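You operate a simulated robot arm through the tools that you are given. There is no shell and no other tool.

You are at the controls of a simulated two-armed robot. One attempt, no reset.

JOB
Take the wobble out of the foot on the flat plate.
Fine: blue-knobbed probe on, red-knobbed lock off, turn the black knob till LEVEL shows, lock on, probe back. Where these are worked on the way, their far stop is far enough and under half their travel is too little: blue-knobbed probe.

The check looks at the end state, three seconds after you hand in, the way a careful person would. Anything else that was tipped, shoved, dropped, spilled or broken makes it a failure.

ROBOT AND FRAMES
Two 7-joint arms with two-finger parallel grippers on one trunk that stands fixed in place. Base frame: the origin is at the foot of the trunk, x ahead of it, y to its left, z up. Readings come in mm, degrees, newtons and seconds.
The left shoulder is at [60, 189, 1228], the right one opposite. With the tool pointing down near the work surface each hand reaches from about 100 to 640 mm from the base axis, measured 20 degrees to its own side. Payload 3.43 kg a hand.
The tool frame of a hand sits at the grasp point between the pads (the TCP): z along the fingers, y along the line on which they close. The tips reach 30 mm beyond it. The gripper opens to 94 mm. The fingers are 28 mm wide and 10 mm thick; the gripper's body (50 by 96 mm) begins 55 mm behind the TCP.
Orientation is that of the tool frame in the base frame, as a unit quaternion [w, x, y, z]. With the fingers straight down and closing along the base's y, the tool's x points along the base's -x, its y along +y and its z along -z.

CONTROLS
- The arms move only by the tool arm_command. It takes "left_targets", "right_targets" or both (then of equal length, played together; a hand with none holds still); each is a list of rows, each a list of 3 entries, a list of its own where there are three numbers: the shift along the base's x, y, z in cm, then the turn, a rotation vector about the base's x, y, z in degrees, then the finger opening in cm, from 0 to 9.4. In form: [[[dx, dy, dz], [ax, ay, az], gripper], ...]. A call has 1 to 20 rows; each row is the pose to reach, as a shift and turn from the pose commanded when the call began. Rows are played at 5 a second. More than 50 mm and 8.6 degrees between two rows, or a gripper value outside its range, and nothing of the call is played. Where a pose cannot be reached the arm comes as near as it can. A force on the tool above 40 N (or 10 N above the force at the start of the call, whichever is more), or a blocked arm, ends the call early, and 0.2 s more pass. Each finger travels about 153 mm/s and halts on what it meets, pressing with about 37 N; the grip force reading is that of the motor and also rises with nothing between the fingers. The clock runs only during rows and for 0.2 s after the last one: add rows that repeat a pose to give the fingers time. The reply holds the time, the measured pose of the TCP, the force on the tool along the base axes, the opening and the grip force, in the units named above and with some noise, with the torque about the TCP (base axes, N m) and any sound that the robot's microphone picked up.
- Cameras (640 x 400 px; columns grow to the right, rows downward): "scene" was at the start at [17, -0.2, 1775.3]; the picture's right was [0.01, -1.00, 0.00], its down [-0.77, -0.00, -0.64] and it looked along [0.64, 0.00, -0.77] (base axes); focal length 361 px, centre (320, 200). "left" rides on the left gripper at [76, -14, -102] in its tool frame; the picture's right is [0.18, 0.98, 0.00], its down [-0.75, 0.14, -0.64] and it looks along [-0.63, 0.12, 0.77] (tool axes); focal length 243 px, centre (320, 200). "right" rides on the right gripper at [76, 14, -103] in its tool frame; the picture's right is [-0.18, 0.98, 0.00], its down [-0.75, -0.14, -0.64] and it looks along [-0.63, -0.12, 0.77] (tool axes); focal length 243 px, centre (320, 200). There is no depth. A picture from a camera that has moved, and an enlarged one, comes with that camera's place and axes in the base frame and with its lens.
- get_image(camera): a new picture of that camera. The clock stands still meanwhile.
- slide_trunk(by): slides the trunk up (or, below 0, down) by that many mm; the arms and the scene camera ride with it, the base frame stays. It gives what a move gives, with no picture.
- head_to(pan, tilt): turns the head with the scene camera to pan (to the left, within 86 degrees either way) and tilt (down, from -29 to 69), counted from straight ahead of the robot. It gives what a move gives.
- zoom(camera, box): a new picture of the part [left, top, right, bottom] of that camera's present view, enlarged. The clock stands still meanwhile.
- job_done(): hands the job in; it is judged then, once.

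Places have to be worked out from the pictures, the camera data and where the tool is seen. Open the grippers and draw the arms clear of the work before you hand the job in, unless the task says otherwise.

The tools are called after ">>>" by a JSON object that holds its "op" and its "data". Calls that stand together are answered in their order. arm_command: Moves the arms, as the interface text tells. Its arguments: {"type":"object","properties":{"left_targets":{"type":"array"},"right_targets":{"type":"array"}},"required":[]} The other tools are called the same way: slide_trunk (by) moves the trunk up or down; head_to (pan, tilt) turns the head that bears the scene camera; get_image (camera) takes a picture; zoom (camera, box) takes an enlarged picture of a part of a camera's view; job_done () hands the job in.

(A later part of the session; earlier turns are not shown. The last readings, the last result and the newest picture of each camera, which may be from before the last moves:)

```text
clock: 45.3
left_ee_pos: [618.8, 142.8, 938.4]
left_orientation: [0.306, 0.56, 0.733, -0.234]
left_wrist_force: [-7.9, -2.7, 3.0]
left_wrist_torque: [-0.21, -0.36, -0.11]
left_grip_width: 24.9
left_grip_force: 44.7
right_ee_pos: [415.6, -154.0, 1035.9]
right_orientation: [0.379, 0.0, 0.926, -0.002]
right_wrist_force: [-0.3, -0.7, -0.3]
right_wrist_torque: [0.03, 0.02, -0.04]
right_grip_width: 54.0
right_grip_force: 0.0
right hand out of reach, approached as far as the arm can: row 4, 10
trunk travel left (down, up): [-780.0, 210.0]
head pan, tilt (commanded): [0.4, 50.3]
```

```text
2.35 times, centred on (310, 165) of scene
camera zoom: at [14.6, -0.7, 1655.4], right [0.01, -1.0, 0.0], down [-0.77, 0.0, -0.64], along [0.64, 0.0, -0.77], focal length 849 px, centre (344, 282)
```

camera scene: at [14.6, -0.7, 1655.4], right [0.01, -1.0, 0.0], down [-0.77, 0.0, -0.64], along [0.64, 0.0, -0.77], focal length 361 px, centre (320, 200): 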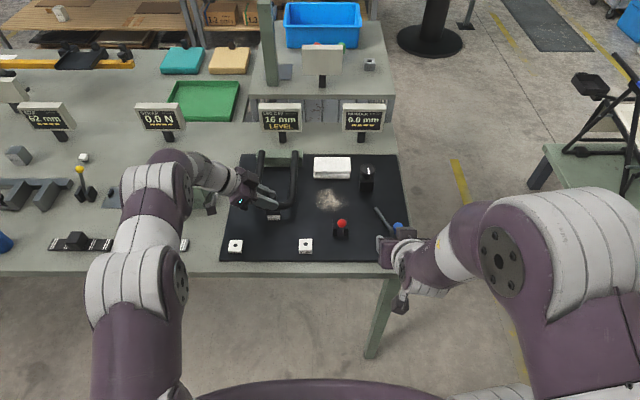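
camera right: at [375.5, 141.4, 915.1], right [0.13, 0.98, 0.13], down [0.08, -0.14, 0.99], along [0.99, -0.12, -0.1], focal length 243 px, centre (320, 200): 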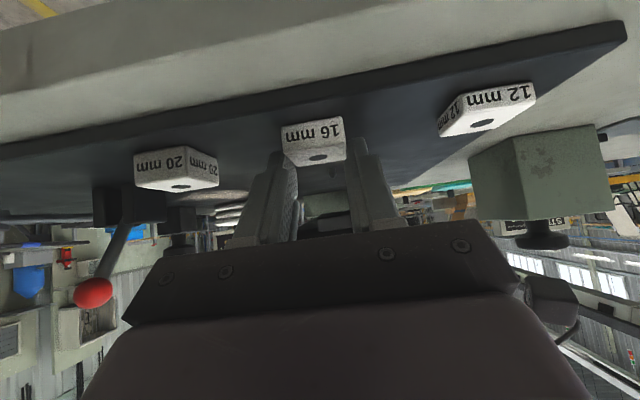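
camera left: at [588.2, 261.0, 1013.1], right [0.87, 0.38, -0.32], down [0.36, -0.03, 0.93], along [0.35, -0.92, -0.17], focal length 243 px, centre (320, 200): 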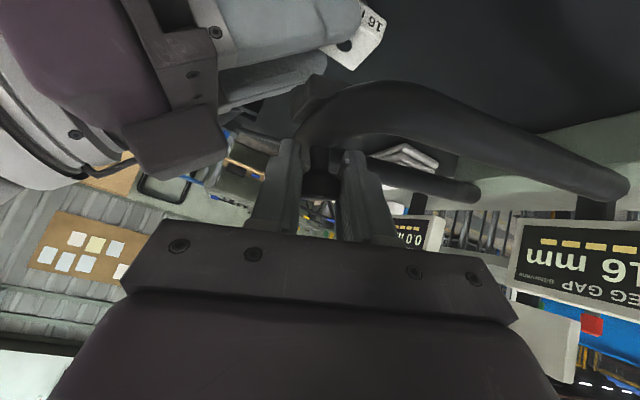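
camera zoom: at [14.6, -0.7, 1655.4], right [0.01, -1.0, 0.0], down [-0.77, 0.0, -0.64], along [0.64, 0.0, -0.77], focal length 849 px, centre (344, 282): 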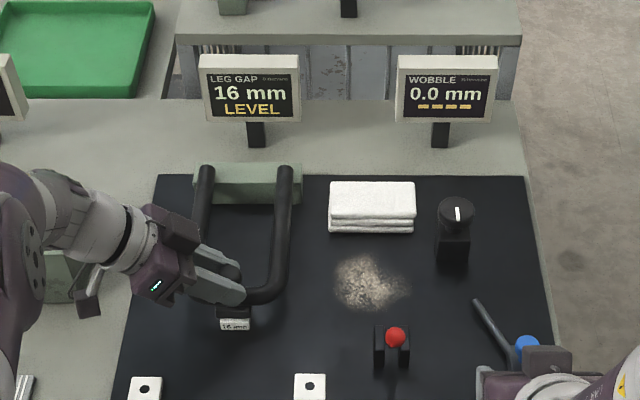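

LEG GAP now shows LEVEL with the foot on the 16 mm shim. I let the leg down the last millimetre, open the left fingers and withdraw back along them.

>>> {"op": "arm_command", "data": {"left_targets": [[[0, 0, -0.12], [0, -0.5, 0], 0.5], [[0, 0, -0.12], [0, -0.5, 0], 2.6], [[0, 0, -0.12], [0, -0.5, 0], 3.4], [[0, 0, -0.12], [0, -0.5, 0], 4.5], [[0, 0, -0.12], [0, -0.5, 0], 6.0], [[-0.2, 0.7, 0.6], [0, -0.5, 0], 6.0], [[-0.55, 2.1, 2.0], [0, -0.5, 0], 6.0], [[-1.1, 4.1, 4.1], [0, -0.5, 0], 6.0], [[-1.8, 6.8, 7], [0, -0.5, 0], 6.0], [[-3, 8.5, 10], [0, -0.5, 0], 6.0]]}}

>>> {"op": "zoom", "data": {"camera": "scene", "box": [230, 80, 390, 250]}}

>>> {"op": "zoom", "data": {"camera": "left", "box": [220, 0, 520, 180]}}

>>> {"op": "get_image", "data": {"camera": "right"}}

```text
clock: 47.5
left_ee_pos: [590.4, 228.0, 1038.6]
left_orientation: [0.308, 0.562, 0.732, -0.232]
left_wrist_force: [-0.1, -0.4, 1.5]
left_wrist_torque: [0.03, -0.01, 0.03]
left_grip_width: 60.1
left_grip_force: 0.1
right_ee_pos: [417.0, -153.6, 1034.4]
right_orientation: [0.379, 0.001, 0.925, -0.003]
right_wrist_force: [0.4, -0.2, 0.4]
right_wrist_torque: [-0.01, -0.01, -0.01]
right_grip_width: 54.0
right_grip_force: 0.0
trunk travel left (down, up): [-780.0, 210.0]
head pan, tilt (commanded): [0.4, 50.3]
```

```text
2.35 times, centred on (310, 165) of scene
camera zoom: at [15.7, -0.3, 1655.3], right [0.01, -1.0, 0.0], down [-0.77, 0.0, -0.64], along [0.64, 0.0, -0.77], focal length 849 px, centre (344, 282)
```

zoom: 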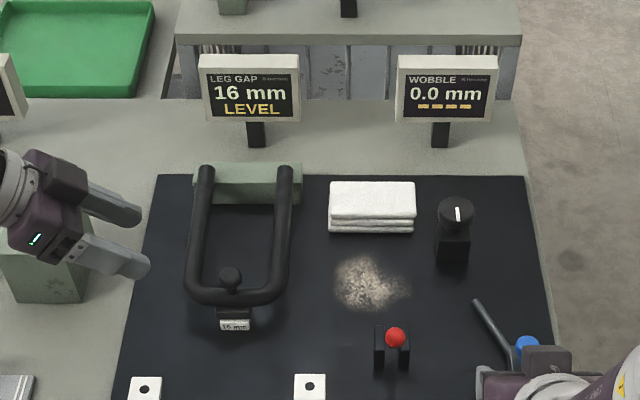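

```text
2.13 times, centred on (370, 90) of left
camera zoom: at [543.3, 347.3, 1056.2], right [0.92, 0.38, -0.12], down [0.15, -0.03, 0.99], along [0.37, -0.92, -0.09], focal length 518 px, centre (213, 435)
```

zoom: 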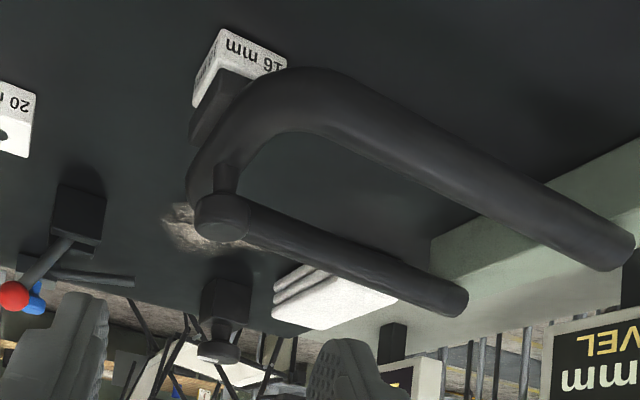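

```text
taken
camera right: at [289.9, -140.2, 1054.8], right [0.14, 0.98, 0.12], down [0.09, -0.14, 0.99], along [0.99, -0.12, -0.1], focal length 243 px, centre (320, 200)
```

right: 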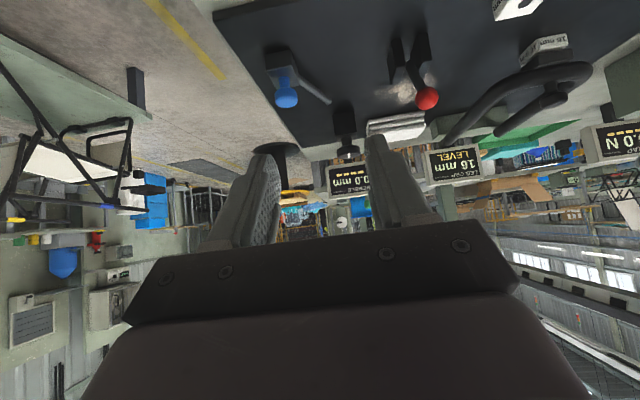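

The leg stays LEVEL with my hand away. Next the fine part: I look closely at the probe, lock and black knob.

>>> {"op": "zoom", "data": {"camera": "right", "box": [240, 20, 480, 170]}}

>>> {"op": "zoom", "data": {"camera": "right", "box": [240, 30, 350, 120]}}

>>> {"op": "zoom", "data": {"camera": "left", "box": [180, 60, 340, 180]}}

>>> {"op": "zoom", "data": {"camera": "scene", "box": [320, 150, 410, 250]}}

```text
2.67 times, centred on (360, 95) of right
camera zoom: at [289.9, -140.2, 1054.8], right [0.14, 0.98, 0.12], down [0.09, -0.14, 0.99], along [0.99, -0.12, -0.1], focal length 647 px, centre (213, 480)
```

zoom: 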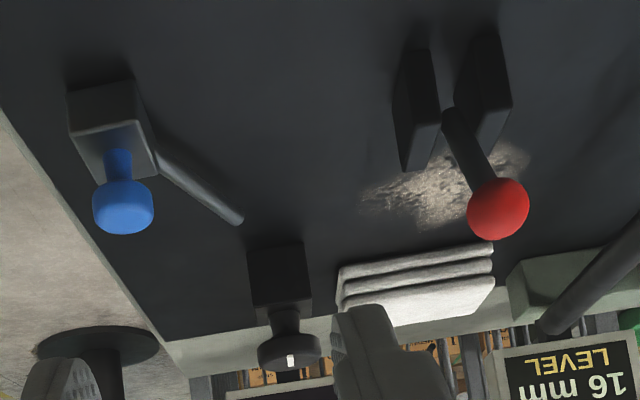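

```text
4.44 times, centred on (295, 75) of right
camera zoom: at [289.9, -140.2, 1054.8], right [0.14, 0.98, 0.12], down [0.09, -0.14, 0.99], along [0.99, -0.12, -0.1], focal length 1078 px, centre (431, 756)
```

zoom: 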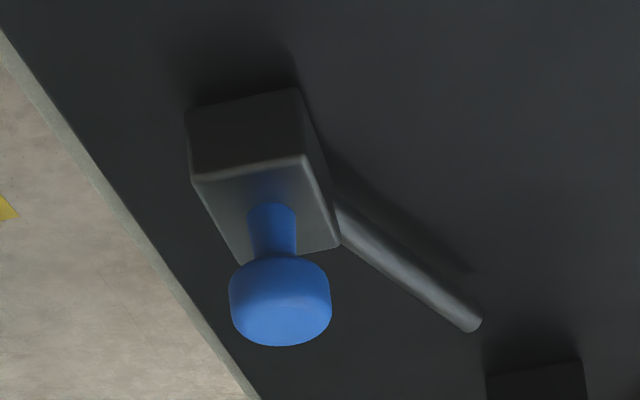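

```text
3.33 times, centred on (260, 120) of left
camera zoom: at [543.3, 347.3, 1056.2], right [0.92, 0.38, -0.12], down [0.15, -0.03, 0.99], along [0.37, -0.92, -0.09], focal length 809 px, centre (520, 467)
```

zoom: 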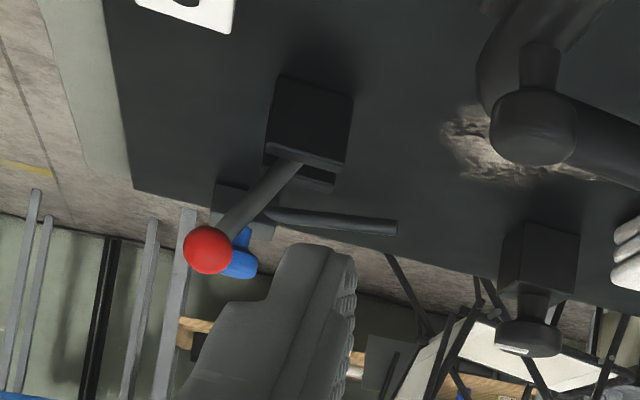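

```text
4.00 times, centred on (365, 200) of scene
camera zoom: at [15.7, -0.3, 1655.3], right [0.01, -1.0, 0.0], down [-0.77, 0.0, -0.64], along [0.64, 0.0, -0.77], focal length 1444 px, centre (140, 200)
```

zoom: 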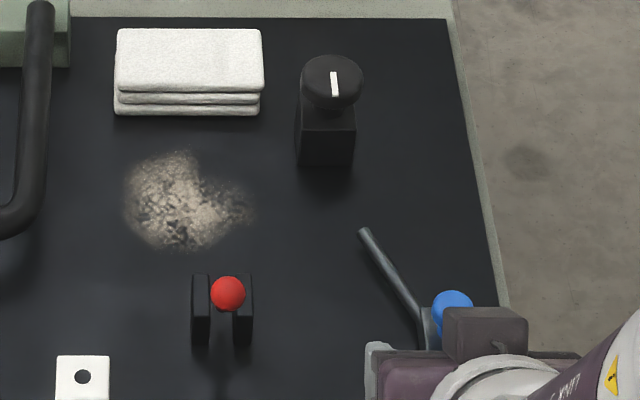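

The red lever leans toward the robot between two cheeks; the blue knob stands on a block with a bar pointing to the rear. I turn the right hand straight down above the blue knob for a view from above.

>>> {"op": "arm_command", "data": {"left_targets": [[[-2, 1, 1], [0, 0, 0], 6], [[-4, 2, 2], [0, 0, 0], 6], [[-6, 3, 3], [0, 0, 0], 6], [[-8, 4, 4], [0, 0, 0], 6], [[-10, 5, 5], [0, 0, 0], 6], [[-12, 6, 6], [0, 0, 0], 6], [[-14, 7, 7], [0, 0, 0], 6], [[-16, 8, 7], [0, 0, 0], 6]], "right_targets": [[[0.5, -0.5, 0.5], [0, 6, 0], 6], [[1, -1, 1], [0, 12, 0], 6], [[2, -1.5, 1], [0, 18, 0], 6], [[3, -2, 1], [0, 24, 0], 6], [[4, -3, 0.5], [0, 30, 0], 6], [[5, -3.5, 0], [0, 36, 0], 6], [[5.5, -4, -1], [0, 41, 0], 6], [[6, -4.5, -2], [0, 44.5, 0], 6]]}}

>>> {"op": "get_image", "data": {"camera": "right"}}

>>> {"op": "get_image", "data": {"camera": "scene"}}

```text
clock: 49.3
left_ee_pos: [430.9, 308.6, 1107.8]
left_orientation: [0.309, 0.561, 0.732, -0.233]
left_wrist_force: [1.0, -0.7, -0.4]
left_wrist_torque: [0.01, 0.0, 0.0]
left_grip_width: 60.2
left_grip_force: 0.0
right_ee_pos: [479.4, -198.9, 1014.0]
right_orientation: [-0.002, -0.002, 1.0, -0.001]
right_wrist_force: [0.7, 0.2, 0.2]
right_wrist_torque: [-0.01, 0.04, 0.01]
right_grip_width: 59.8
right_grip_force: 0.0
right hand out of reach, approached as far as the arm can: row 4, 5, 6, 7
trunk travel left (down, up): [-780.0, 210.0]
head pan, tilt (commanded): [0.4, 50.3]
```

```text
taken
camera right: at [402.9, -186.2, 1117.9], right [0.18, 0.98, 0.0], down [0.76, -0.14, 0.64], along [0.63, -0.12, -0.77], focal length 243 px, centre (320, 200)
```

right: 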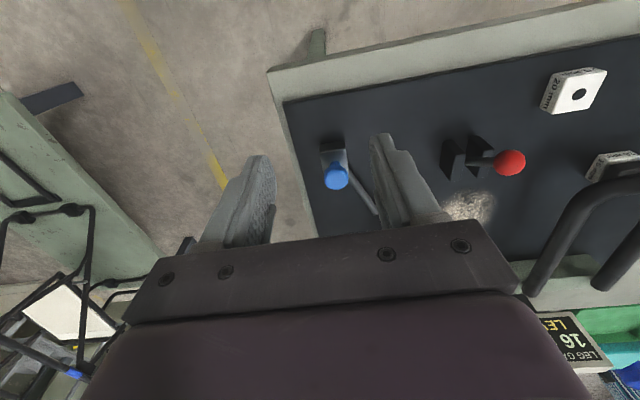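

```text
taken
camera scene: at [18.7, -0.3, 1655.3], right [0.01, -1.0, 0.0], down [-0.77, 0.0, -0.64], along [0.64, 0.0, -0.77], focal length 361 px, centre (320, 200)
```

scene: 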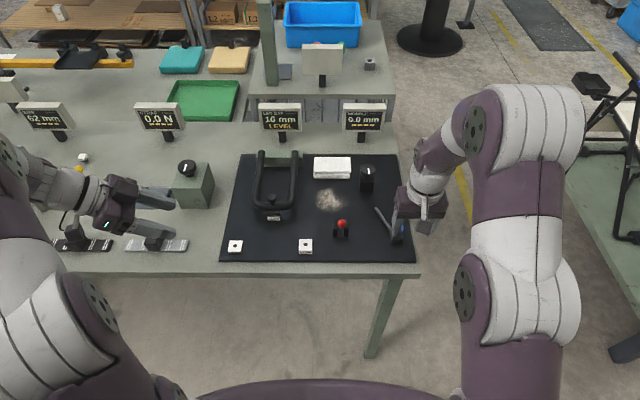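

>>> {"op": "zoom", "data": {"camera": "right", "box": [295, 120, 395, 230]}}

>>> {"op": "zoom", "data": {"camera": "right", "box": [430, 120, 540, 200]}}

>>> {"op": "zoom", "data": {"camera": "scene", "box": [325, 195, 425, 250]}}

```text
3.64 times, centred on (345, 175) of right
camera zoom: at [402.9, -186.2, 1117.9], right [0.18, 0.98, 0.0], down [0.76, -0.14, 0.64], along [0.63, -0.12, -0.77], focal length 882 px, centre (229, 291)
```

zoom: 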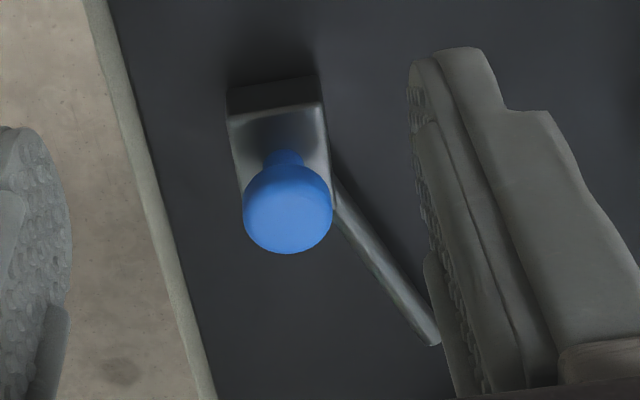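

```text
5.00 times, centred on (485, 160) of right
camera zoom: at [402.9, -186.2, 1117.9], right [0.18, 0.98, 0.0], down [0.76, -0.14, 0.64], along [0.63, -0.12, -0.77], focal length 1213 px, centre (-505, 400)
```

zoom: 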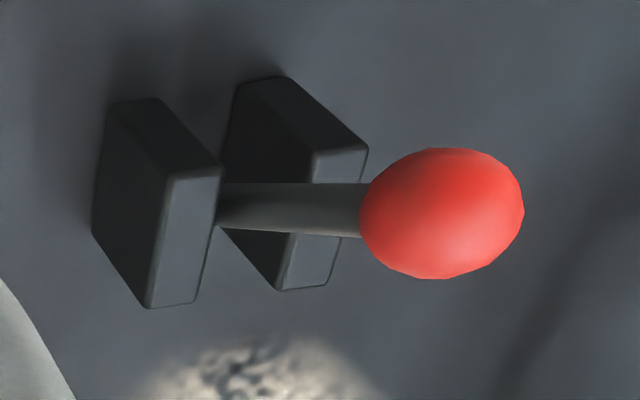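

```text
6.40 times, centred on (375, 222) of scene
camera zoom: at [18.7, -0.3, 1655.3], right [0.01, -1.0, 0.0], down [-0.77, 0.0, -0.64], along [0.64, 0.0, -0.77], focal length 2310 px, centre (-32, 56)
```

zoom: 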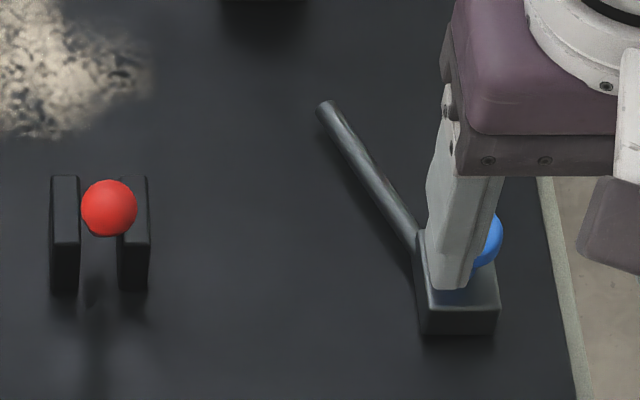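

The blue knob (about [548, -195, 909]) stands on a vertical stem on its block, the bar running back-left from it; the red ball is at [536, -50, 941] leaning to -x. I bring the right hand straight down over the blue knob.

>>> {"op": "arm_command", "data": {"right_targets": [[[2, 0.1, -1], [0, 0, 0], 6], [[4, 0.2, -2], [0, 0, 0], 6], [[6, 0.3, -3.5], [0, 0, 0], 6], [[6.9, 0.4, -5], [0, 0, 0], 6], [[6.9, 0.4, -7], [0, 0, 0], 6], [[6.9, 0.4, -8.5], [0, 0, 0], 6], [[6.9, 0.4, -9.4], [0, 0, 0], 6]]}}

>>> {"op": "get_image", "data": {"camera": "right"}}

>>> {"op": "zoom", "data": {"camera": "scene", "box": [325, 95, 425, 255]}}

```text
clock: 50.9
left_ee_pos: [430.0, 308.8, 1107.9]
left_orientation: [0.308, 0.561, 0.733, -0.232]
left_wrist_force: [0.4, 0.1, 0.6]
left_wrist_torque: [0.01, -0.02, 0.01]
left_grip_width: 60.1
left_grip_force: 0.0
right_ee_pos: [548.1, -194.1, 919.6]
right_orientation: [0.0, -0.001, 1.0, -0.001]
right_wrist_force: [0.5, -0.2, 0.7]
right_wrist_torque: [0.01, 0.03, 0.0]
right_grip_width: 60.1
right_grip_force: 0.0
trunk travel left (down, up): [-780.0, 210.0]
head pan, tilt (commanded): [0.4, 50.3]
```

```text
taken
camera right: at [471.1, -181.6, 1022.2], right [0.18, 0.98, 0.0], down [0.75, -0.14, 0.64], along [0.63, -0.12, -0.77], focal length 243 px, centre (320, 200)
```

right: 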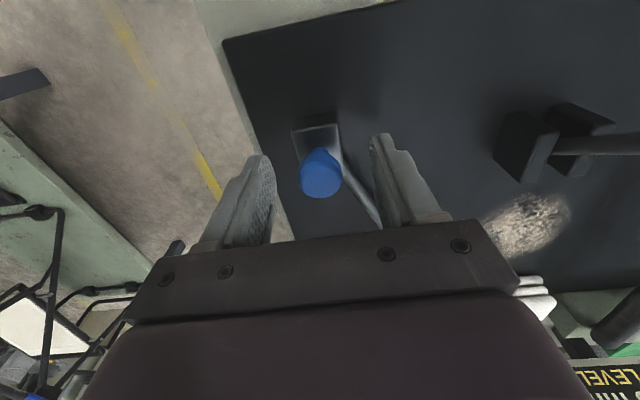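

```text
2.50 times, centred on (375, 175) of scene
camera zoom: at [17.3, 0.0, 1655.3], right [0.01, -1.0, 0.0], down [-0.77, 0.0, -0.64], along [0.64, 0.0, -0.77], focal length 902 px, centre (182, 262)
```

zoom: 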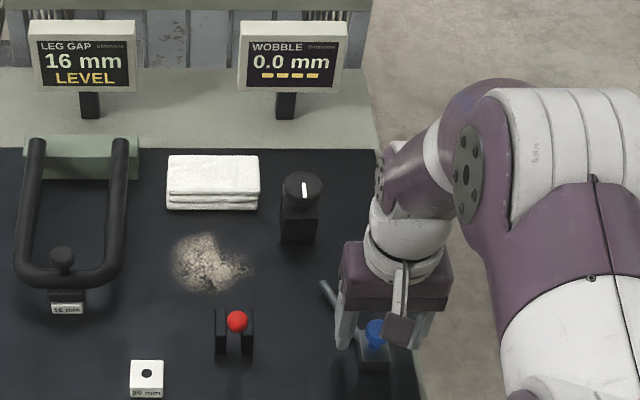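

The knob is centred between the fingers, 10 mm beyond the TCP. I close on it.

>>> {"op": "arm_command", "data": {"right_targets": [[[0, -0.05, -0.2], [0, 0, 0], 4.5], [[0, -0.05, -0.2], [0, 0, 0], 3.5], [[0, -0.05, -0.2], [0, 0, 0], 3.0], [[0, -0.05, -0.2], [0, 0, 0], 2.5], [[0, -0.05, -0.2], [0, 0, 0], 2.0], [[0, -0.05, -0.2], [0, 0, 0], 1.8]]}}

>>> {"op": "zoom", "data": {"camera": "right", "box": [220, 80, 420, 230]}}

```text
clock: 52.3
left_ee_pos: [430.5, 306.8, 1108.6]
left_orientation: [0.308, 0.561, 0.732, -0.233]
left_wrist_force: [0.2, 0.1, -0.2]
left_wrist_torque: [-0.02, -0.01, 0.0]
left_grip_width: 59.7
left_grip_force: 0.1
right_ee_pos: [547.0, -195.2, 917.4]
right_orientation: [0.0, -0.002, 1.0, -0.001]
right_wrist_force: [0.8, -1.3, -0.2]
right_wrist_torque: [-0.05, -0.05, -0.01]
right_grip_width: 25.2
right_grip_force: 44.5
trunk travel left (down, up): [-780.0, 210.0]
head pan, tilt (commanded): [0.4, 50.3]
```

```text
2.67 times, centred on (320, 155) of right
camera zoom: at [470.7, -182.2, 1020.1], right [0.18, 0.98, 0.0], down [0.75, -0.14, 0.64], along [0.63, -0.12, -0.77], focal length 647 px, centre (320, 320)
```

zoom: 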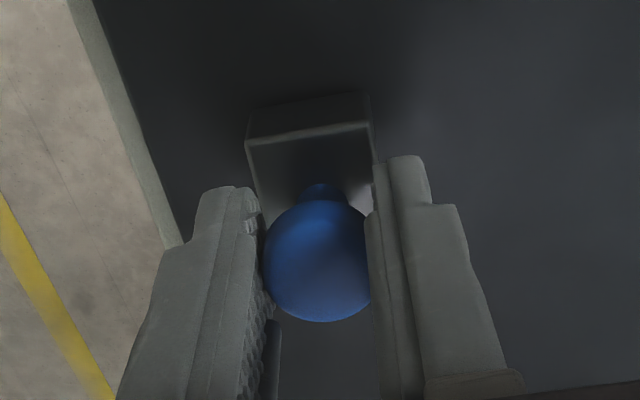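

The knob is gripped at 25 mm. I test a small twist of +8 degrees about the vertical and see whether the bar or the force responds.

>>> {"op": "arm_command", "data": {"right_targets": [[[0, 0, 0], [0, 0, 4], 1.8], [[0, 0, 0], [0, 0, 8], 1.8]]}}

>>> {"op": "get_image", "data": {"camera": "right"}}

>>> {"op": "zoom", "data": {"camera": "scene", "box": [325, 95, 425, 255]}}

```text
clock: 52.9
left_ee_pos: [431.4, 306.2, 1108.7]
left_orientation: [0.308, 0.562, 0.732, -0.233]
left_wrist_force: [-0.2, -0.2, 0.4]
left_wrist_torque: [0.03, -0.01, 0.0]
left_grip_width: 60.0
left_grip_force: 0.1
right_ee_pos: [546.8, -196.8, 917.5]
right_orientation: [0.0, -0.071, 0.997, -0.002]
right_wrist_force: [0.8, -5.2, -0.2]
right_wrist_torque: [-0.03, -0.04, -0.35]
right_grip_width: 25.7
right_grip_force: 45.3
trunk travel left (down, up): [-780.0, 210.0]
head pan, tilt (commanded): [0.4, 50.3]
```

```text
taken
camera right: at [469.1, -193.4, 1020.1], right [0.04, 1.0, 0.0], down [0.77, -0.03, 0.64], along [0.64, -0.03, -0.77], focal length 243 px, centre (320, 200)
```

right: 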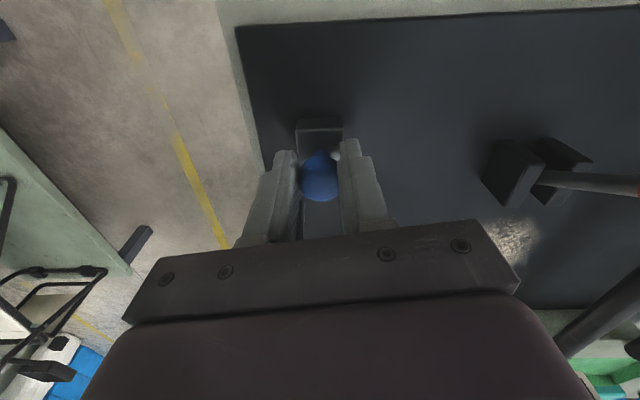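

```text
2.50 times, centred on (375, 175) of scene
camera zoom: at [16.8, -1.2, 1655.3], right [0.01, -1.0, 0.0], down [-0.77, 0.0, -0.64], along [0.64, 0.0, -0.77], focal length 902 px, centre (182, 262)
```

zoom: 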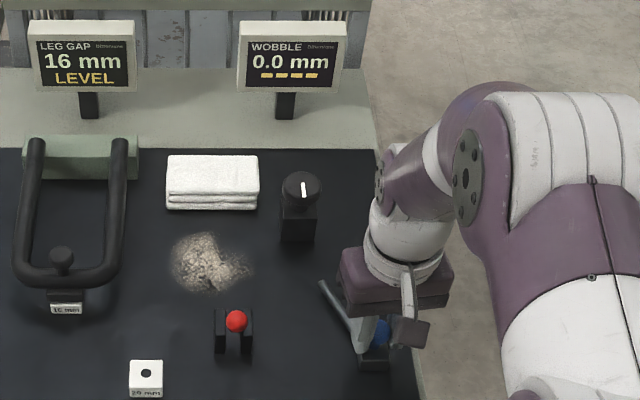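

The twist met about 0.35 N m of resistance. I check from the scene camera whether the bar moved.

>>> {"op": "zoom", "data": {"camera": "scene", "box": [320, 195, 420, 255]}}

```text
6.40 times, centred on (370, 225) of scene
camera zoom: at [16.8, -1.2, 1655.3], right [0.01, -1.0, 0.0], down [-0.77, 0.0, -0.64], along [0.64, 0.0, -0.77], focal length 2310 px, centre (0, 40)
```

zoom: 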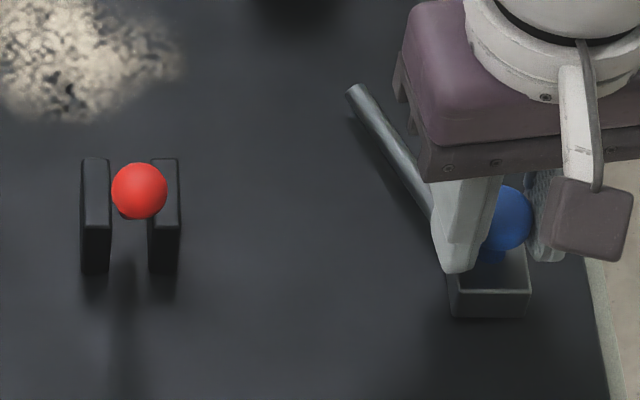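

The bar did not turn, but the knob itself seems to lean a little toward -y. I undo the twist and test a small push toward +y, then look.

>>> {"op": "arm_command", "data": {"right_targets": [[[0, 0, 0], [0, 0, -4], 1.8], [[0, 0, 0], [0, 0, -8], 1.8], [[0, 0.3, 0], [0, 0, -8], 1.8], [[0, 0.6, 0], [0, 0, -8], 1.8]]}}

>>> {"op": "zoom", "data": {"camera": "scene", "box": [320, 195, 420, 255]}}

```text
clock: 53.9
left_ee_pos: [431.1, 302.3, 1110.5]
left_orientation: [0.307, 0.562, 0.733, -0.23]
left_wrist_force: [-0.2, -0.5, -0.5]
left_wrist_torque: [0.03, -0.01, 0.01]
left_grip_width: 59.9
left_grip_force: 0.0
right_ee_pos: [548.3, -195.8, 918.0]
right_orientation: [0.001, 0.0, 1.0, 0.0]
right_wrist_force: [3.9, -36.2, 4.3]
right_wrist_torque: [-0.69, 1.05, -0.17]
right_grip_width: 25.0
right_grip_force: 45.2
trunk travel left (down, up): [-780.0, 210.0]
head pan, tilt (commanded): [0.4, 50.3]
```

```text
6.40 times, centred on (370, 225) of scene
camera zoom: at [17.5, -8.5, 1655.5], right [0.0, -1.0, -0.01], down [-0.77, 0.0, -0.64], along [0.64, 0.01, -0.77], focal length 2310 px, centre (0, 40)
```

zoom: 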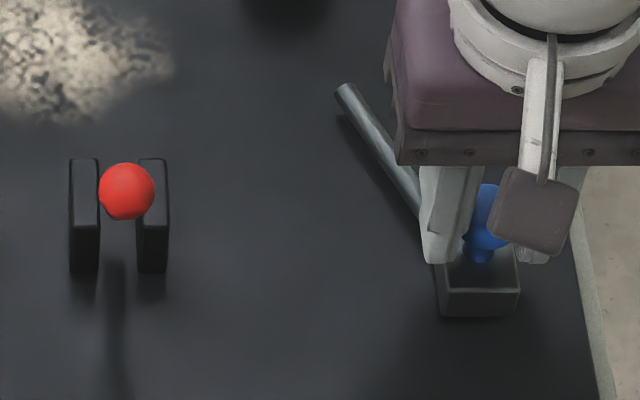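

Toward +y it is rigid (36 N for 6 mm). I go back to neutral and test toward -y.

>>> {"op": "arm_command", "data": {"right_targets": [[[0, -0.3, 0], [0, 0, 0], 1.8], [[0, -0.6, 0], [0, 0, 0], 1.8], [[0, -0.9, 0], [0, 0, 0], 1.8], [[0, -1.1, 0], [0, 0, 0], 1.8]]}}

>>> {"op": "zoom", "data": {"camera": "scene", "box": [320, 195, 420, 255]}}

```text
clock: 54.9
left_ee_pos: [433.0, 311.2, 1105.9]
left_orientation: [0.309, 0.56, 0.732, -0.234]
left_wrist_force: [0.1, 0.7, -0.4]
left_wrist_torque: [0.02, 0.01, 0.02]
left_grip_width: 60.0
left_grip_force: 0.1
right_ee_pos: [547.3, -195.4, 916.8]
right_orientation: [-0.001, -0.002, 1.0, -0.003]
right_wrist_force: [6.6, 28.5, -8.7]
right_wrist_torque: [0.46, -1.26, 0.12]
right_grip_width: 25.4
right_grip_force: 45.4
trunk travel left (down, up): [-780.0, 210.0]
head pan, tilt (commanded): [0.4, 50.3]
```

```text
6.40 times, centred on (370, 225) of scene
camera zoom: at [19.3, 6.4, 1655.1], right [0.01, -1.0, 0.0], down [-0.77, -0.01, -0.64], along [0.64, 0.0, -0.77], focal length 2310 px, centre (0, 40)
```

zoom: 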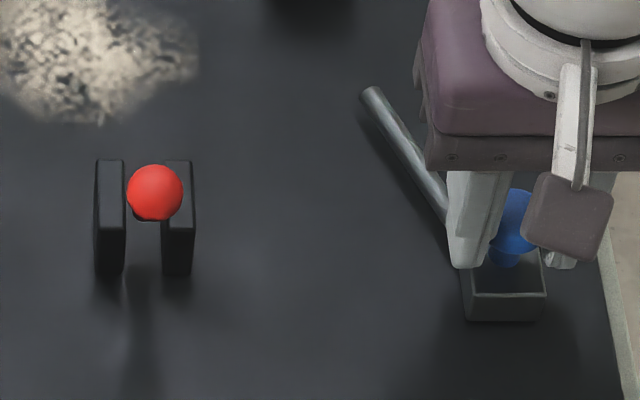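

Toward -y it is rigid too. Back to neutral, then I test along +x.

>>> {"op": "arm_command", "data": {"right_targets": [[[0, 0.3, 0], [0, 0, 0], 1.8], [[0, 0.6, 0], [0, 0, 0], 1.8], [[0.3, 0.6, 0], [0, 0, 0], 1.8], [[0.5, 0.6, 0], [0, 0, 0], 1.8]]}}

```text
clock: 55.9
left_ee_pos: [429.9, 305.6, 1108.4]
left_orientation: [0.308, 0.561, 0.733, -0.232]
left_wrist_force: [-0.2, -0.2, -0.8]
left_wrist_torque: [-0.04, 0.01, -0.01]
left_grip_width: 60.0
left_grip_force: 0.0
right_ee_pos: [551.6, -195.8, 917.7]
right_orientation: [-0.002, -0.001, 1.0, -0.001]
right_wrist_force: [-1.1, -8.8, 1.7]
right_wrist_torque: [-0.16, 1.33, -0.12]
right_grip_width: 25.4
right_grip_force: 44.4
trunk travel left (down, up): [-780.0, 210.0]
head pan, tilt (commanded): [0.4, 50.3]
```

Along +x the knob moved freely 4 mm with almost no force. I go on another 8 mm in +x and look.

>>> {"op": "arm_command", "data": {"right_targets": [[[0.3, 0, 0], [0, 0, 0], 1.8], [[0.6, 0, 0], [0, 0, 0], 1.8], [[0.8, 0, 0], [0, 0, 0], 1.8]]}}

>>> {"op": "zoom", "data": {"camera": "scene", "box": [320, 195, 420, 255]}}

>>> {"op": "zoom", "data": {"camera": "scene", "box": [230, 90, 390, 180]}}

>>> {"op": "get_image", "data": {"camera": "right"}}

```text
clock: 56.7
left_ee_pos: [430.1, 306.9, 1108.5]
left_orientation: [0.307, 0.562, 0.732, -0.231]
left_wrist_force: [-0.5, -0.2, -0.3]
left_wrist_torque: [0.01, 0.01, -0.01]
left_grip_width: 60.1
left_grip_force: 0.0
right_ee_pos: [559.9, -194.8, 918.4]
right_orientation: [0.001, -0.003, 1.0, -0.001]
right_wrist_force: [-0.9, -11.7, 3.2]
right_wrist_torque: [-0.22, 1.1, 0.01]
right_grip_width: 25.5
right_grip_force: 44.9
trunk travel left (down, up): [-780.0, 210.0]
head pan, tilt (commanded): [0.4, 50.3]
```

```text
6.40 times, centred on (370, 225) of scene
camera zoom: at [16.6, -2.2, 1655.4], right [0.01, -1.0, 0.0], down [-0.77, 0.0, -0.64], along [0.64, 0.01, -0.77], focal length 2310 px, centre (0, 40)
```

zoom: 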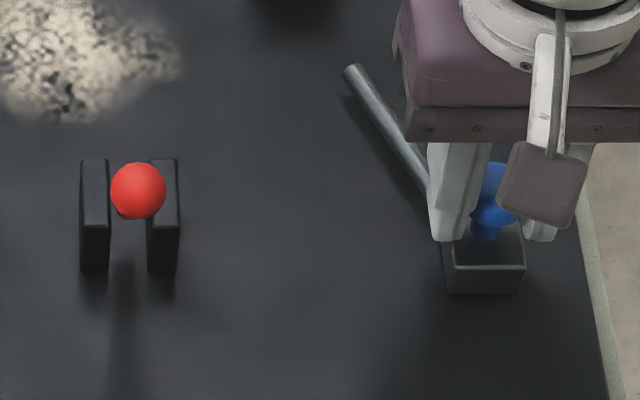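

```text
4.00 times, centred on (310, 135) of scene
camera zoom: at [16.6, -2.2, 1655.4], right [0.01, -1.0, 0.0], down [-0.77, 0.0, -0.64], along [0.64, 0.01, -0.77], focal length 1444 px, centre (360, 460)
```

zoom: 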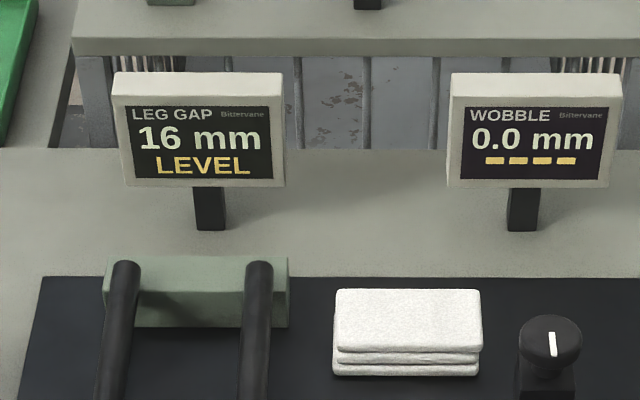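

```text
taken
camera right: at [482.7, -182.3, 1020.2], right [0.18, 0.98, 0.0], down [0.75, -0.14, 0.64], along [0.63, -0.12, -0.77], focal length 243 px, centre (320, 200)
```

right: 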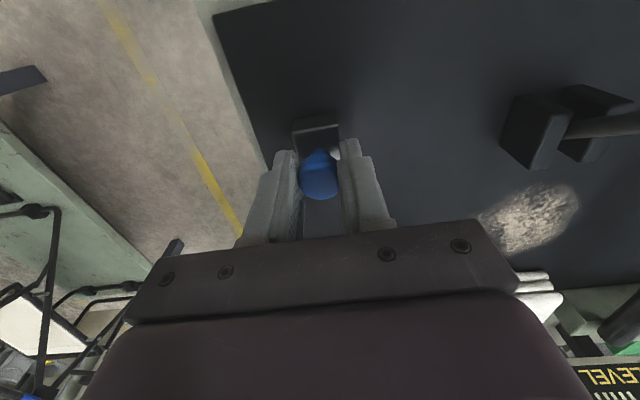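

The whole blue block with its bar slides along +x, so that is the probe's travel. I ease the side force and push on in +x until its far stop or the WOBBLE display responds.

>>> {"op": "arm_command", "data": {"right_targets": [[[0.4, -0.2, 0], [0, 0, 0], 1.8], [[0.9, -0.2, 0], [0, 0, 0], 1.8], [[1.4, -0.2, 0], [0, 0, 0], 1.8], [[1.9, -0.2, 0], [0, 0, 0], 1.8], [[2.4, -0.2, 0], [0, 0, 0], 1.8]]}}

>>> {"op": "zoom", "data": {"camera": "scene", "box": [230, 90, 420, 255]}}

```text
clock: 57.9
left_ee_pos: [430.0, 307.9, 1108.6]
left_orientation: [0.308, 0.561, 0.733, -0.232]
left_wrist_force: [0.4, -0.1, 0.9]
left_wrist_torque: [-0.01, -0.01, 0.0]
left_grip_width: 60.0
left_grip_force: 0.1
right_ee_pos: [584.5, -196.2, 917.5]
right_orientation: [0.0, -0.002, 1.0, -0.001]
right_wrist_force: [-0.4, 3.4, 0.3]
right_wrist_torque: [0.08, -0.54, 0.02]
right_grip_width: 25.5
right_grip_force: 44.8
trunk travel left (down, up): [-780.0, 210.0]
head pan, tilt (commanded): [0.4, 50.3]
```

```text
2.42 times, centred on (325, 172) of scene
camera zoom: at [16.7, 0.9, 1655.3], right [0.01, -1.0, 0.0], down [-0.77, -0.01, -0.64], along [0.64, 0.0, -0.77], focal length 875 px, centre (308, 267)
```

zoom: 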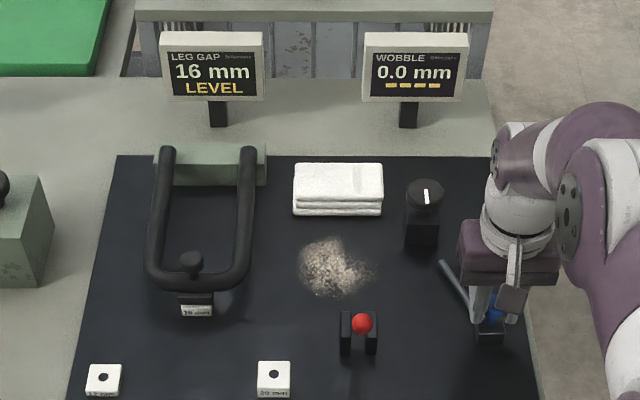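

It has slid 37 mm with no stop yet. I continue in +x.

>>> {"op": "arm_command", "data": {"right_targets": [[[0.5, 0.05, 0], [0, 0, 0], 1.8], [[1.0, 0.05, 0], [0, 0, 0], 1.8], [[1.5, 0.05, 0], [0, 0, 0], 1.8], [[2.0, 0.05, 0], [0, 0, 0], 1.8]]}}

>>> {"op": "zoom", "data": {"camera": "scene", "box": [230, 90, 420, 255]}}

```text
clock: 58.9
left_ee_pos: [430.0, 308.0, 1108.7]
left_orientation: [0.308, 0.561, 0.732, -0.232]
left_wrist_force: [0.2, 0.3, 0.4]
left_wrist_torque: [-0.01, 0.0, 0.06]
left_grip_width: 59.9
left_grip_force: 0.0
right_ee_pos: [603.3, -195.1, 918.1]
right_orientation: [0.0, -0.002, 1.0, -0.002]
right_wrist_force: [-1.1, 2.7, 3.3]
right_wrist_torque: [0.04, 0.58, 0.0]
right_grip_width: 25.4
right_grip_force: 45.1
trunk travel left (down, up): [-780.0, 210.0]
head pan, tilt (commanded): [0.4, 50.3]
```

```text
2.42 times, centred on (325, 172) of scene
camera zoom: at [16.5, 0.8, 1655.4], right [0.01, -1.0, 0.0], down [-0.77, -0.01, -0.64], along [0.64, 0.0, -0.77], focal length 875 px, centre (308, 267)
```

zoom: 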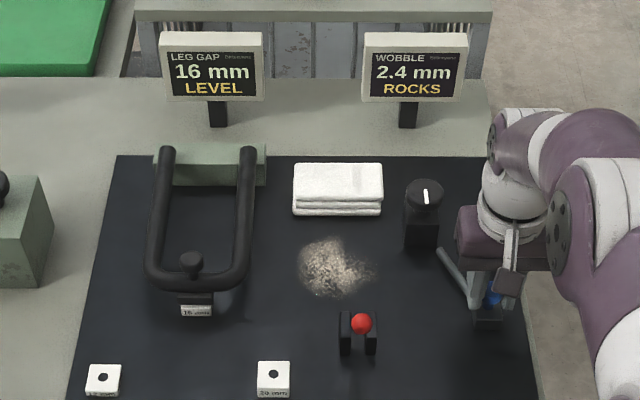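

WOBBLE now reads 2.4 mm ROCKS, so the probe is on. I push about 12 mm further for margin, then look.

>>> {"op": "arm_command", "data": {"right_targets": [[[0.4, 0, 0], [0, 0, 0], 1.8], [[0.8, 0, 0], [0, 0, 0], 1.8], [[1.2, 0, 0], [0, 0, 0], 1.8]]}}

>>> {"op": "zoom", "data": {"camera": "scene", "box": [230, 90, 420, 255]}}

```text
clock: 59.7
left_ee_pos: [425.6, 308.7, 1108.7]
left_orientation: [0.31, 0.562, 0.731, -0.231]
left_wrist_force: [-0.9, -0.1, -0.1]
left_wrist_torque: [-0.01, 0.01, -0.02]
left_grip_width: 60.1
left_grip_force: 0.0
right_ee_pos: [608.3, -194.1, 917.0]
right_orientation: [-0.003, -0.001, 1.0, -0.002]
right_wrist_force: [-29.7, 4.2, 0.9]
right_wrist_torque: [0.04, 0.57, 0.06]
right_grip_width: 25.7
right_grip_force: 45.3
trunk travel left (down, up): [-780.0, 210.0]
head pan, tilt (commanded): [0.4, 50.3]
```

```text
2.42 times, centred on (325, 172) of scene
camera zoom: at [9.6, 1.0, 1655.4], right [0.01, -1.0, 0.0], down [-0.77, 0.0, -0.64], along [0.64, 0.0, -0.77], focal length 875 px, centre (308, 267)
```

zoom: 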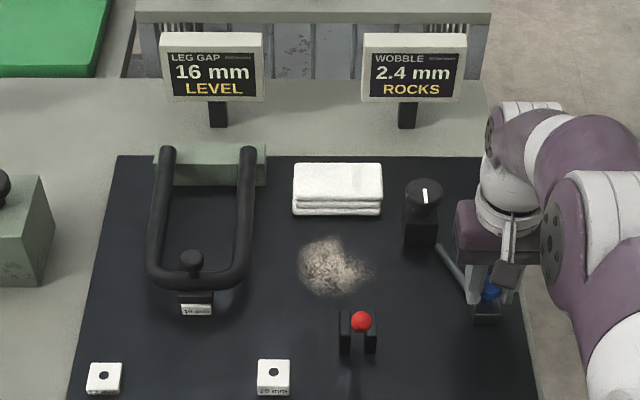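

The probe met its far stop at about 60 mm travel. I relieve the push, open and raise the hand clear.

>>> {"op": "arm_command", "data": {"right_targets": [[[-0.35, 0, 0], [0, 0, 0], 1.8], [[-0.65, 0, 0], [0, 0, 0], 1.8], [[-0.65, 0, 0], [0, 0, 0], 3], [[-0.65, 0, 0], [0, 0, 0], 4.5], [[-0.65, 0, 0], [0, 0, 0], 6], [[-0.65, 0, 2], [0, 0, 0], 6], [[-0.65, 0, 5], [0, 0, 0], 6], [[-1.5, 0, 8], [0, 0, 0], 6]]}}

>>> {"op": "zoom", "data": {"camera": "scene", "box": [230, 90, 420, 255]}}

>>> {"op": "get_image", "data": {"camera": "right"}}

```text
clock: 61.5
left_ee_pos: [429.1, 308.0, 1108.5]
left_orientation: [0.309, 0.561, 0.732, -0.232]
left_wrist_force: [-0.1, 0.0, 0.5]
left_wrist_torque: [0.01, 0.02, 0.03]
left_grip_width: 59.9
left_grip_force: 0.1
right_ee_pos: [598.1, -195.1, 996.9]
right_orientation: [0.0, -0.002, 1.0, -0.003]
right_wrist_force: [0.0, -0.2, 0.1]
right_wrist_torque: [-0.03, 0.02, 0.03]
right_grip_width: 59.8
right_grip_force: 0.0
trunk travel left (down, up): [-780.0, 210.0]
head pan, tilt (commanded): [0.4, 50.3]
```

```text
2.42 times, centred on (325, 172) of scene
camera zoom: at [15.7, 0.2, 1655.3], right [0.01, -1.0, 0.0], down [-0.77, -0.01, -0.64], along [0.64, 0.0, -0.77], focal length 875 px, centre (308, 267)
```

zoom: 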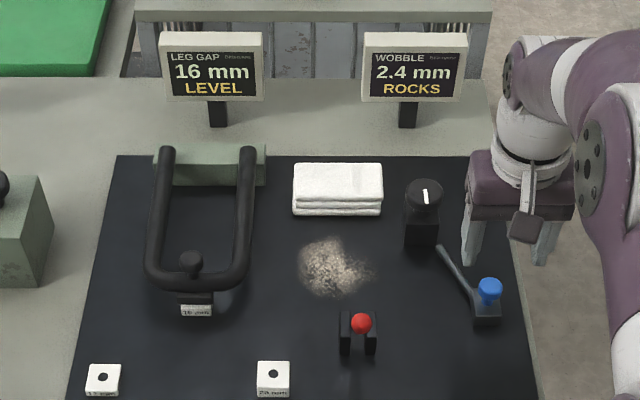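

```text
taken
camera right: at [521.6, -182.4, 1100.0], right [0.18, 0.98, 0.0], down [0.75, -0.14, 0.64], along [0.63, -0.12, -0.77], focal length 243 px, centre (320, 200)
```

right: 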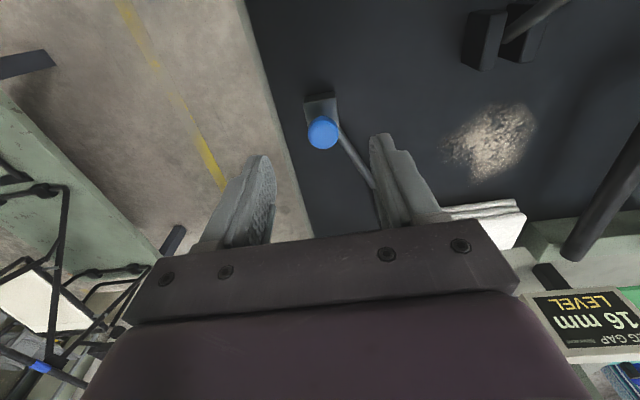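

The probe block stays at its far stop and WOBBLE reads 2.4 mm ROCKS. Next the red lever: I close the right fingers and bring them behind (-x side of) the ball at about [490, -50].

>>> {"op": "arm_command", "data": {"right_targets": [[[-3, 2, 1.5], [0, 0, 0], 3], [[-6, 4, 1.5], [0, 0, 0], 0], [[-8, 7, 1.5], [0, 0, 0], 0], [[-9.5, 10, 1.5], [0, 0, 0], 0], [[-10.5, 13, 1.5], [0, 0, 0], 0], [[-10.8, 14.5, 1.5], [0, 0, 0], 0], [[-10.8, 14.5, -0.5], [0, 0, 0], 0], [[-10.8, 14.5, -2.5], [0, 0, 0], 0], [[-10.8, 14.5, -3.8], [0, 0, 0], 0]]}}

>>> {"op": "get_image", "data": {"camera": "right"}}

>>> {"op": "zoom", "data": {"camera": "scene", "box": [290, 190, 390, 255]}}

```text
clock: 63.5
left_ee_pos: [430.3, 308.5, 1107.9]
left_orientation: [0.308, 0.561, 0.733, -0.232]
left_wrist_force: [0.4, 0.6, -1.2]
left_wrist_torque: [0.01, 0.0, 0.0]
left_grip_width: 59.9
left_grip_force: 0.0
right_ee_pos: [492.2, -49.4, 959.4]
right_orientation: [0.0, -0.001, 1.0, -0.001]
right_wrist_force: [0.4, -1.3, -0.5]
right_wrist_torque: [0.02, 0.01, -0.04]
right_grip_width: 0.2
right_grip_force: 32.9
trunk travel left (down, up): [-780.0, 210.0]
head pan, tilt (commanded): [0.4, 50.3]
```

```text
taken
camera right: at [416.7, -36.8, 1062.8], right [0.18, 0.98, 0.0], down [0.75, -0.14, 0.64], along [0.63, -0.12, -0.77], focal length 243 px, centre (320, 200)
```

right: 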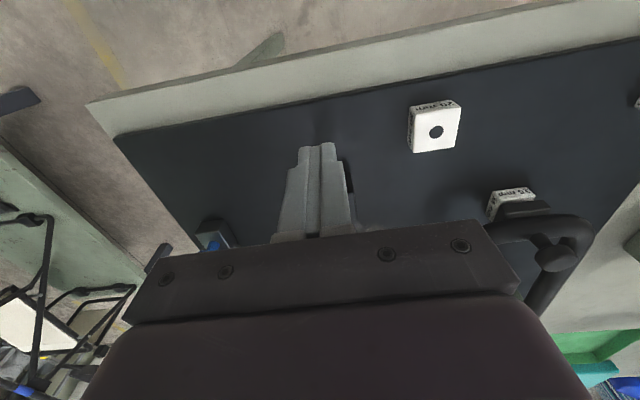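

```text
6.15 times, centred on (340, 222) of scene
camera zoom: at [17.2, 0.0, 1655.4], right [0.01, -1.0, 0.0], down [-0.77, 0.0, -0.64], along [0.64, 0.0, -0.77], focal length 2221 px, centre (197, 62)
```

zoom: 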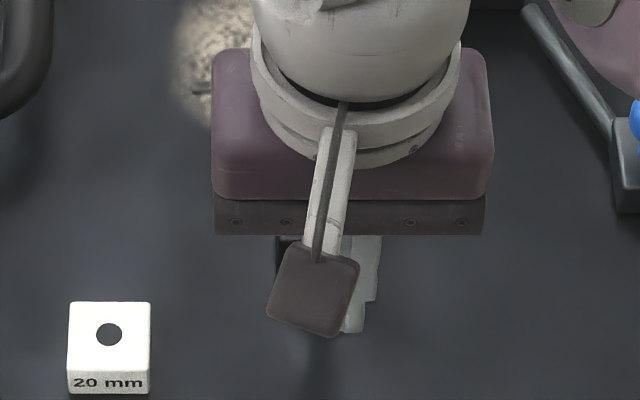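

The fingers stand about 2 cm behind the ball. I push in +x in small steps and read the force.

>>> {"op": "arm_command", "data": {"right_targets": [[[0.8, 0, 0], [0, 0, 0], 0], [[1.6, 0, 0], [0, 0, 0], 0], [[2.2, 0, 0], [0, 0, 0], 0], [[2.8, 0, 0], [0, 0, 0], 0], [[3.4, 0, 0], [0, 0, 0], 0], [[4.0, 0, 0], [0, 0, 0], 0]]}}

>>> {"op": "get_image", "data": {"camera": "right"}}

>>> {"op": "zoom", "data": {"camera": "scene", "box": [230, 90, 420, 255]}}

```text
clock: 64.9
left_ee_pos: [430.1, 308.3, 1108.4]
left_orientation: [0.308, 0.562, 0.732, -0.233]
left_wrist_force: [0.4, -0.4, -0.2]
left_wrist_torque: [0.0, -0.03, 0.02]
left_grip_width: 60.2
left_grip_force: 0.0
right_ee_pos: [533.3, -50.6, 959.3]
right_orientation: [0.0, -0.001, 1.0, -0.002]
right_wrist_force: [-1.5, -0.3, -0.4]
right_wrist_torque: [0.0, -0.07, -0.01]
right_grip_width: 0.0
right_grip_force: 33.5
trunk travel left (down, up): [-780.0, 210.0]
head pan, tilt (commanded): [0.4, 50.3]
```

```text
taken
camera right: at [456.5, -37.7, 1062.4], right [0.18, 0.98, 0.0], down [0.75, -0.14, 0.64], along [0.63, -0.12, -0.77], focal length 243 px, centre (320, 200)
```

right: 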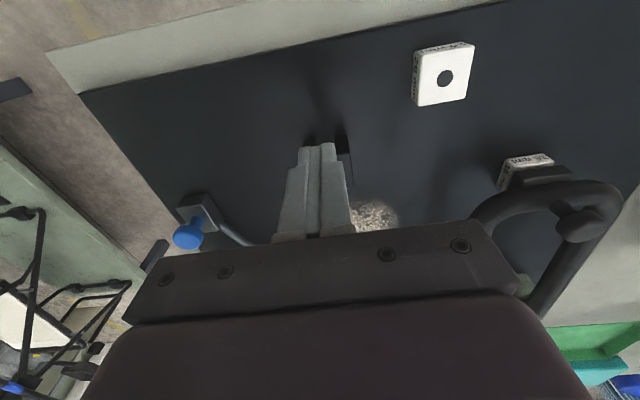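

```text
2.42 times, centred on (325, 172) of scene
camera zoom: at [16.8, 0.1, 1655.3], right [0.01, -1.0, 0.0], down [-0.77, 0.0, -0.64], along [0.64, 0.0, -0.77], focal length 875 px, centre (308, 267)
```

zoom: 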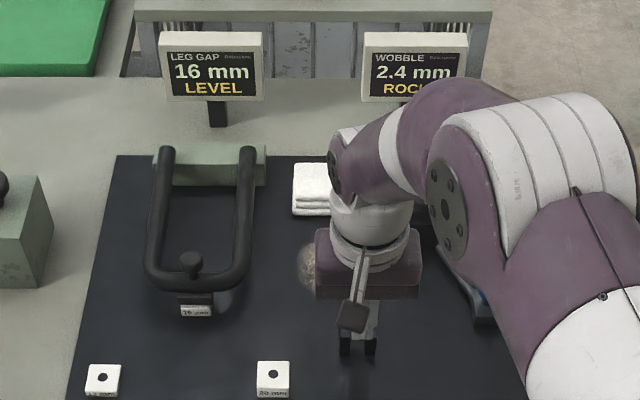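

Force is tiny so the lever is moving with the fingers. I push on to the end of its swing.

>>> {"op": "arm_command", "data": {"right_targets": [[[0.6, 0, 0], [0, 0, 0], 0], [[1.2, 0, 0], [0, 0, 0], 0], [[1.8, 0, 0], [0, 0, 0], 0], [[2.4, 0, 0], [0, 0, 0], 0], [[3.0, 0, 0], [0, 0, 0], 0], [[3.5, 0, 0], [0, 0, 0], 0]]}}

>>> {"op": "get_image", "data": {"camera": "right"}}

```text
clock: 66.3
left_ee_pos: [430.3, 308.5, 1106.9]
left_orientation: [0.309, 0.561, 0.732, -0.232]
left_wrist_force: [0.4, -0.3, 0.4]
left_wrist_torque: [0.0, 0.02, 0.03]
left_grip_width: 60.1
left_grip_force: 0.1
right_ee_pos: [568.9, -50.1, 959.4]
right_orientation: [0.0, -0.002, 1.0, -0.002]
right_wrist_force: [-0.6, 0.2, -0.7]
right_wrist_torque: [-0.04, -0.02, 0.03]
right_grip_width: 0.2
right_grip_force: 33.0
trunk travel left (down, up): [-780.0, 210.0]
head pan, tilt (commanded): [0.4, 50.3]
```

```text
taken
camera right: at [491.8, -37.6, 1062.4], right [0.18, 0.98, 0.0], down [0.75, -0.14, 0.64], along [0.63, -0.12, -0.77], focal length 243 px, centre (320, 200)
```

right: 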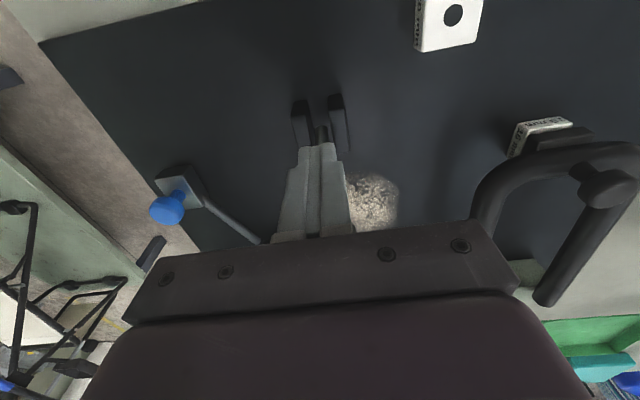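

No stop felt, the lever has moved to the far side of the fingers. I raise the hand to see where it stands.

>>> {"op": "arm_command", "data": {"right_targets": [[[-0.5, 0, 0.5], [0, 0, 0], 0], [[-1, 0, 3], [0, 0, 0], 0], [[-3, 0, 6], [0, 0, 0], 0], [[-6, -3, 8], [0, 0, 0], 0], [[-9, -6, 8], [0, 0, 0], 0]]}}

>>> {"op": "get_image", "data": {"camera": "right"}}

>>> {"op": "zoom", "data": {"camera": "scene", "box": [230, 90, 420, 255]}}

```text
clock: 67.5
left_ee_pos: [429.6, 307.0, 1108.5]
left_orientation: [0.309, 0.561, 0.732, -0.231]
left_wrist_force: [-1.1, 0.4, 0.9]
left_wrist_torque: [0.02, 0.01, 0.02]
left_grip_width: 60.2
left_grip_force: 0.0
right_ee_pos: [475.1, -112.8, 1038.0]
right_orientation: [0.0, -0.002, 1.0, -0.001]
right_wrist_force: [-0.1, 0.0, 0.5]
right_wrist_torque: [0.0, 0.01, 0.0]
right_grip_width: 0.0
right_grip_force: 33.6
trunk travel left (down, up): [-780.0, 210.0]
head pan, tilt (commanded): [0.4, 50.3]
```

```text
taken
camera right: at [399.3, -99.2, 1141.0], right [0.18, 0.98, 0.0], down [0.75, -0.14, 0.64], along [0.63, -0.12, -0.77], focal length 243 px, centre (320, 200)
```

right: 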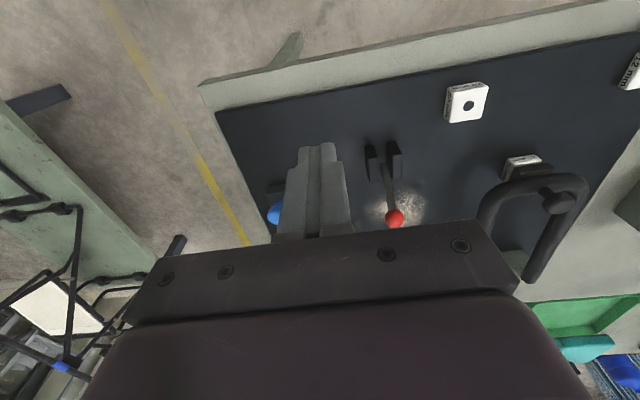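

```text
2.42 times, centred on (325, 172) of scene
camera zoom: at [16.0, -1.2, 1655.3], right [0.01, -1.0, 0.0], down [-0.77, 0.0, -0.64], along [0.64, 0.0, -0.77], focal length 875 px, centre (308, 267)
```

zoom: 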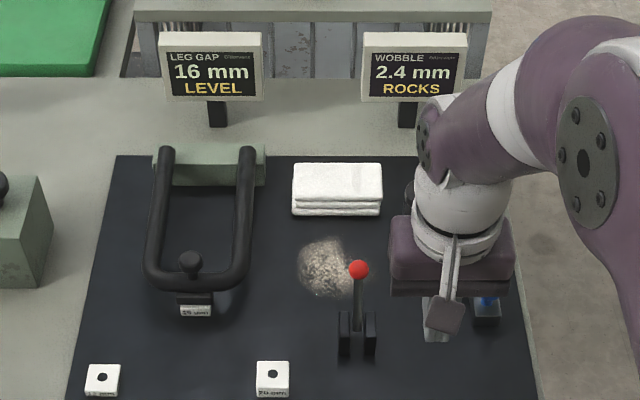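

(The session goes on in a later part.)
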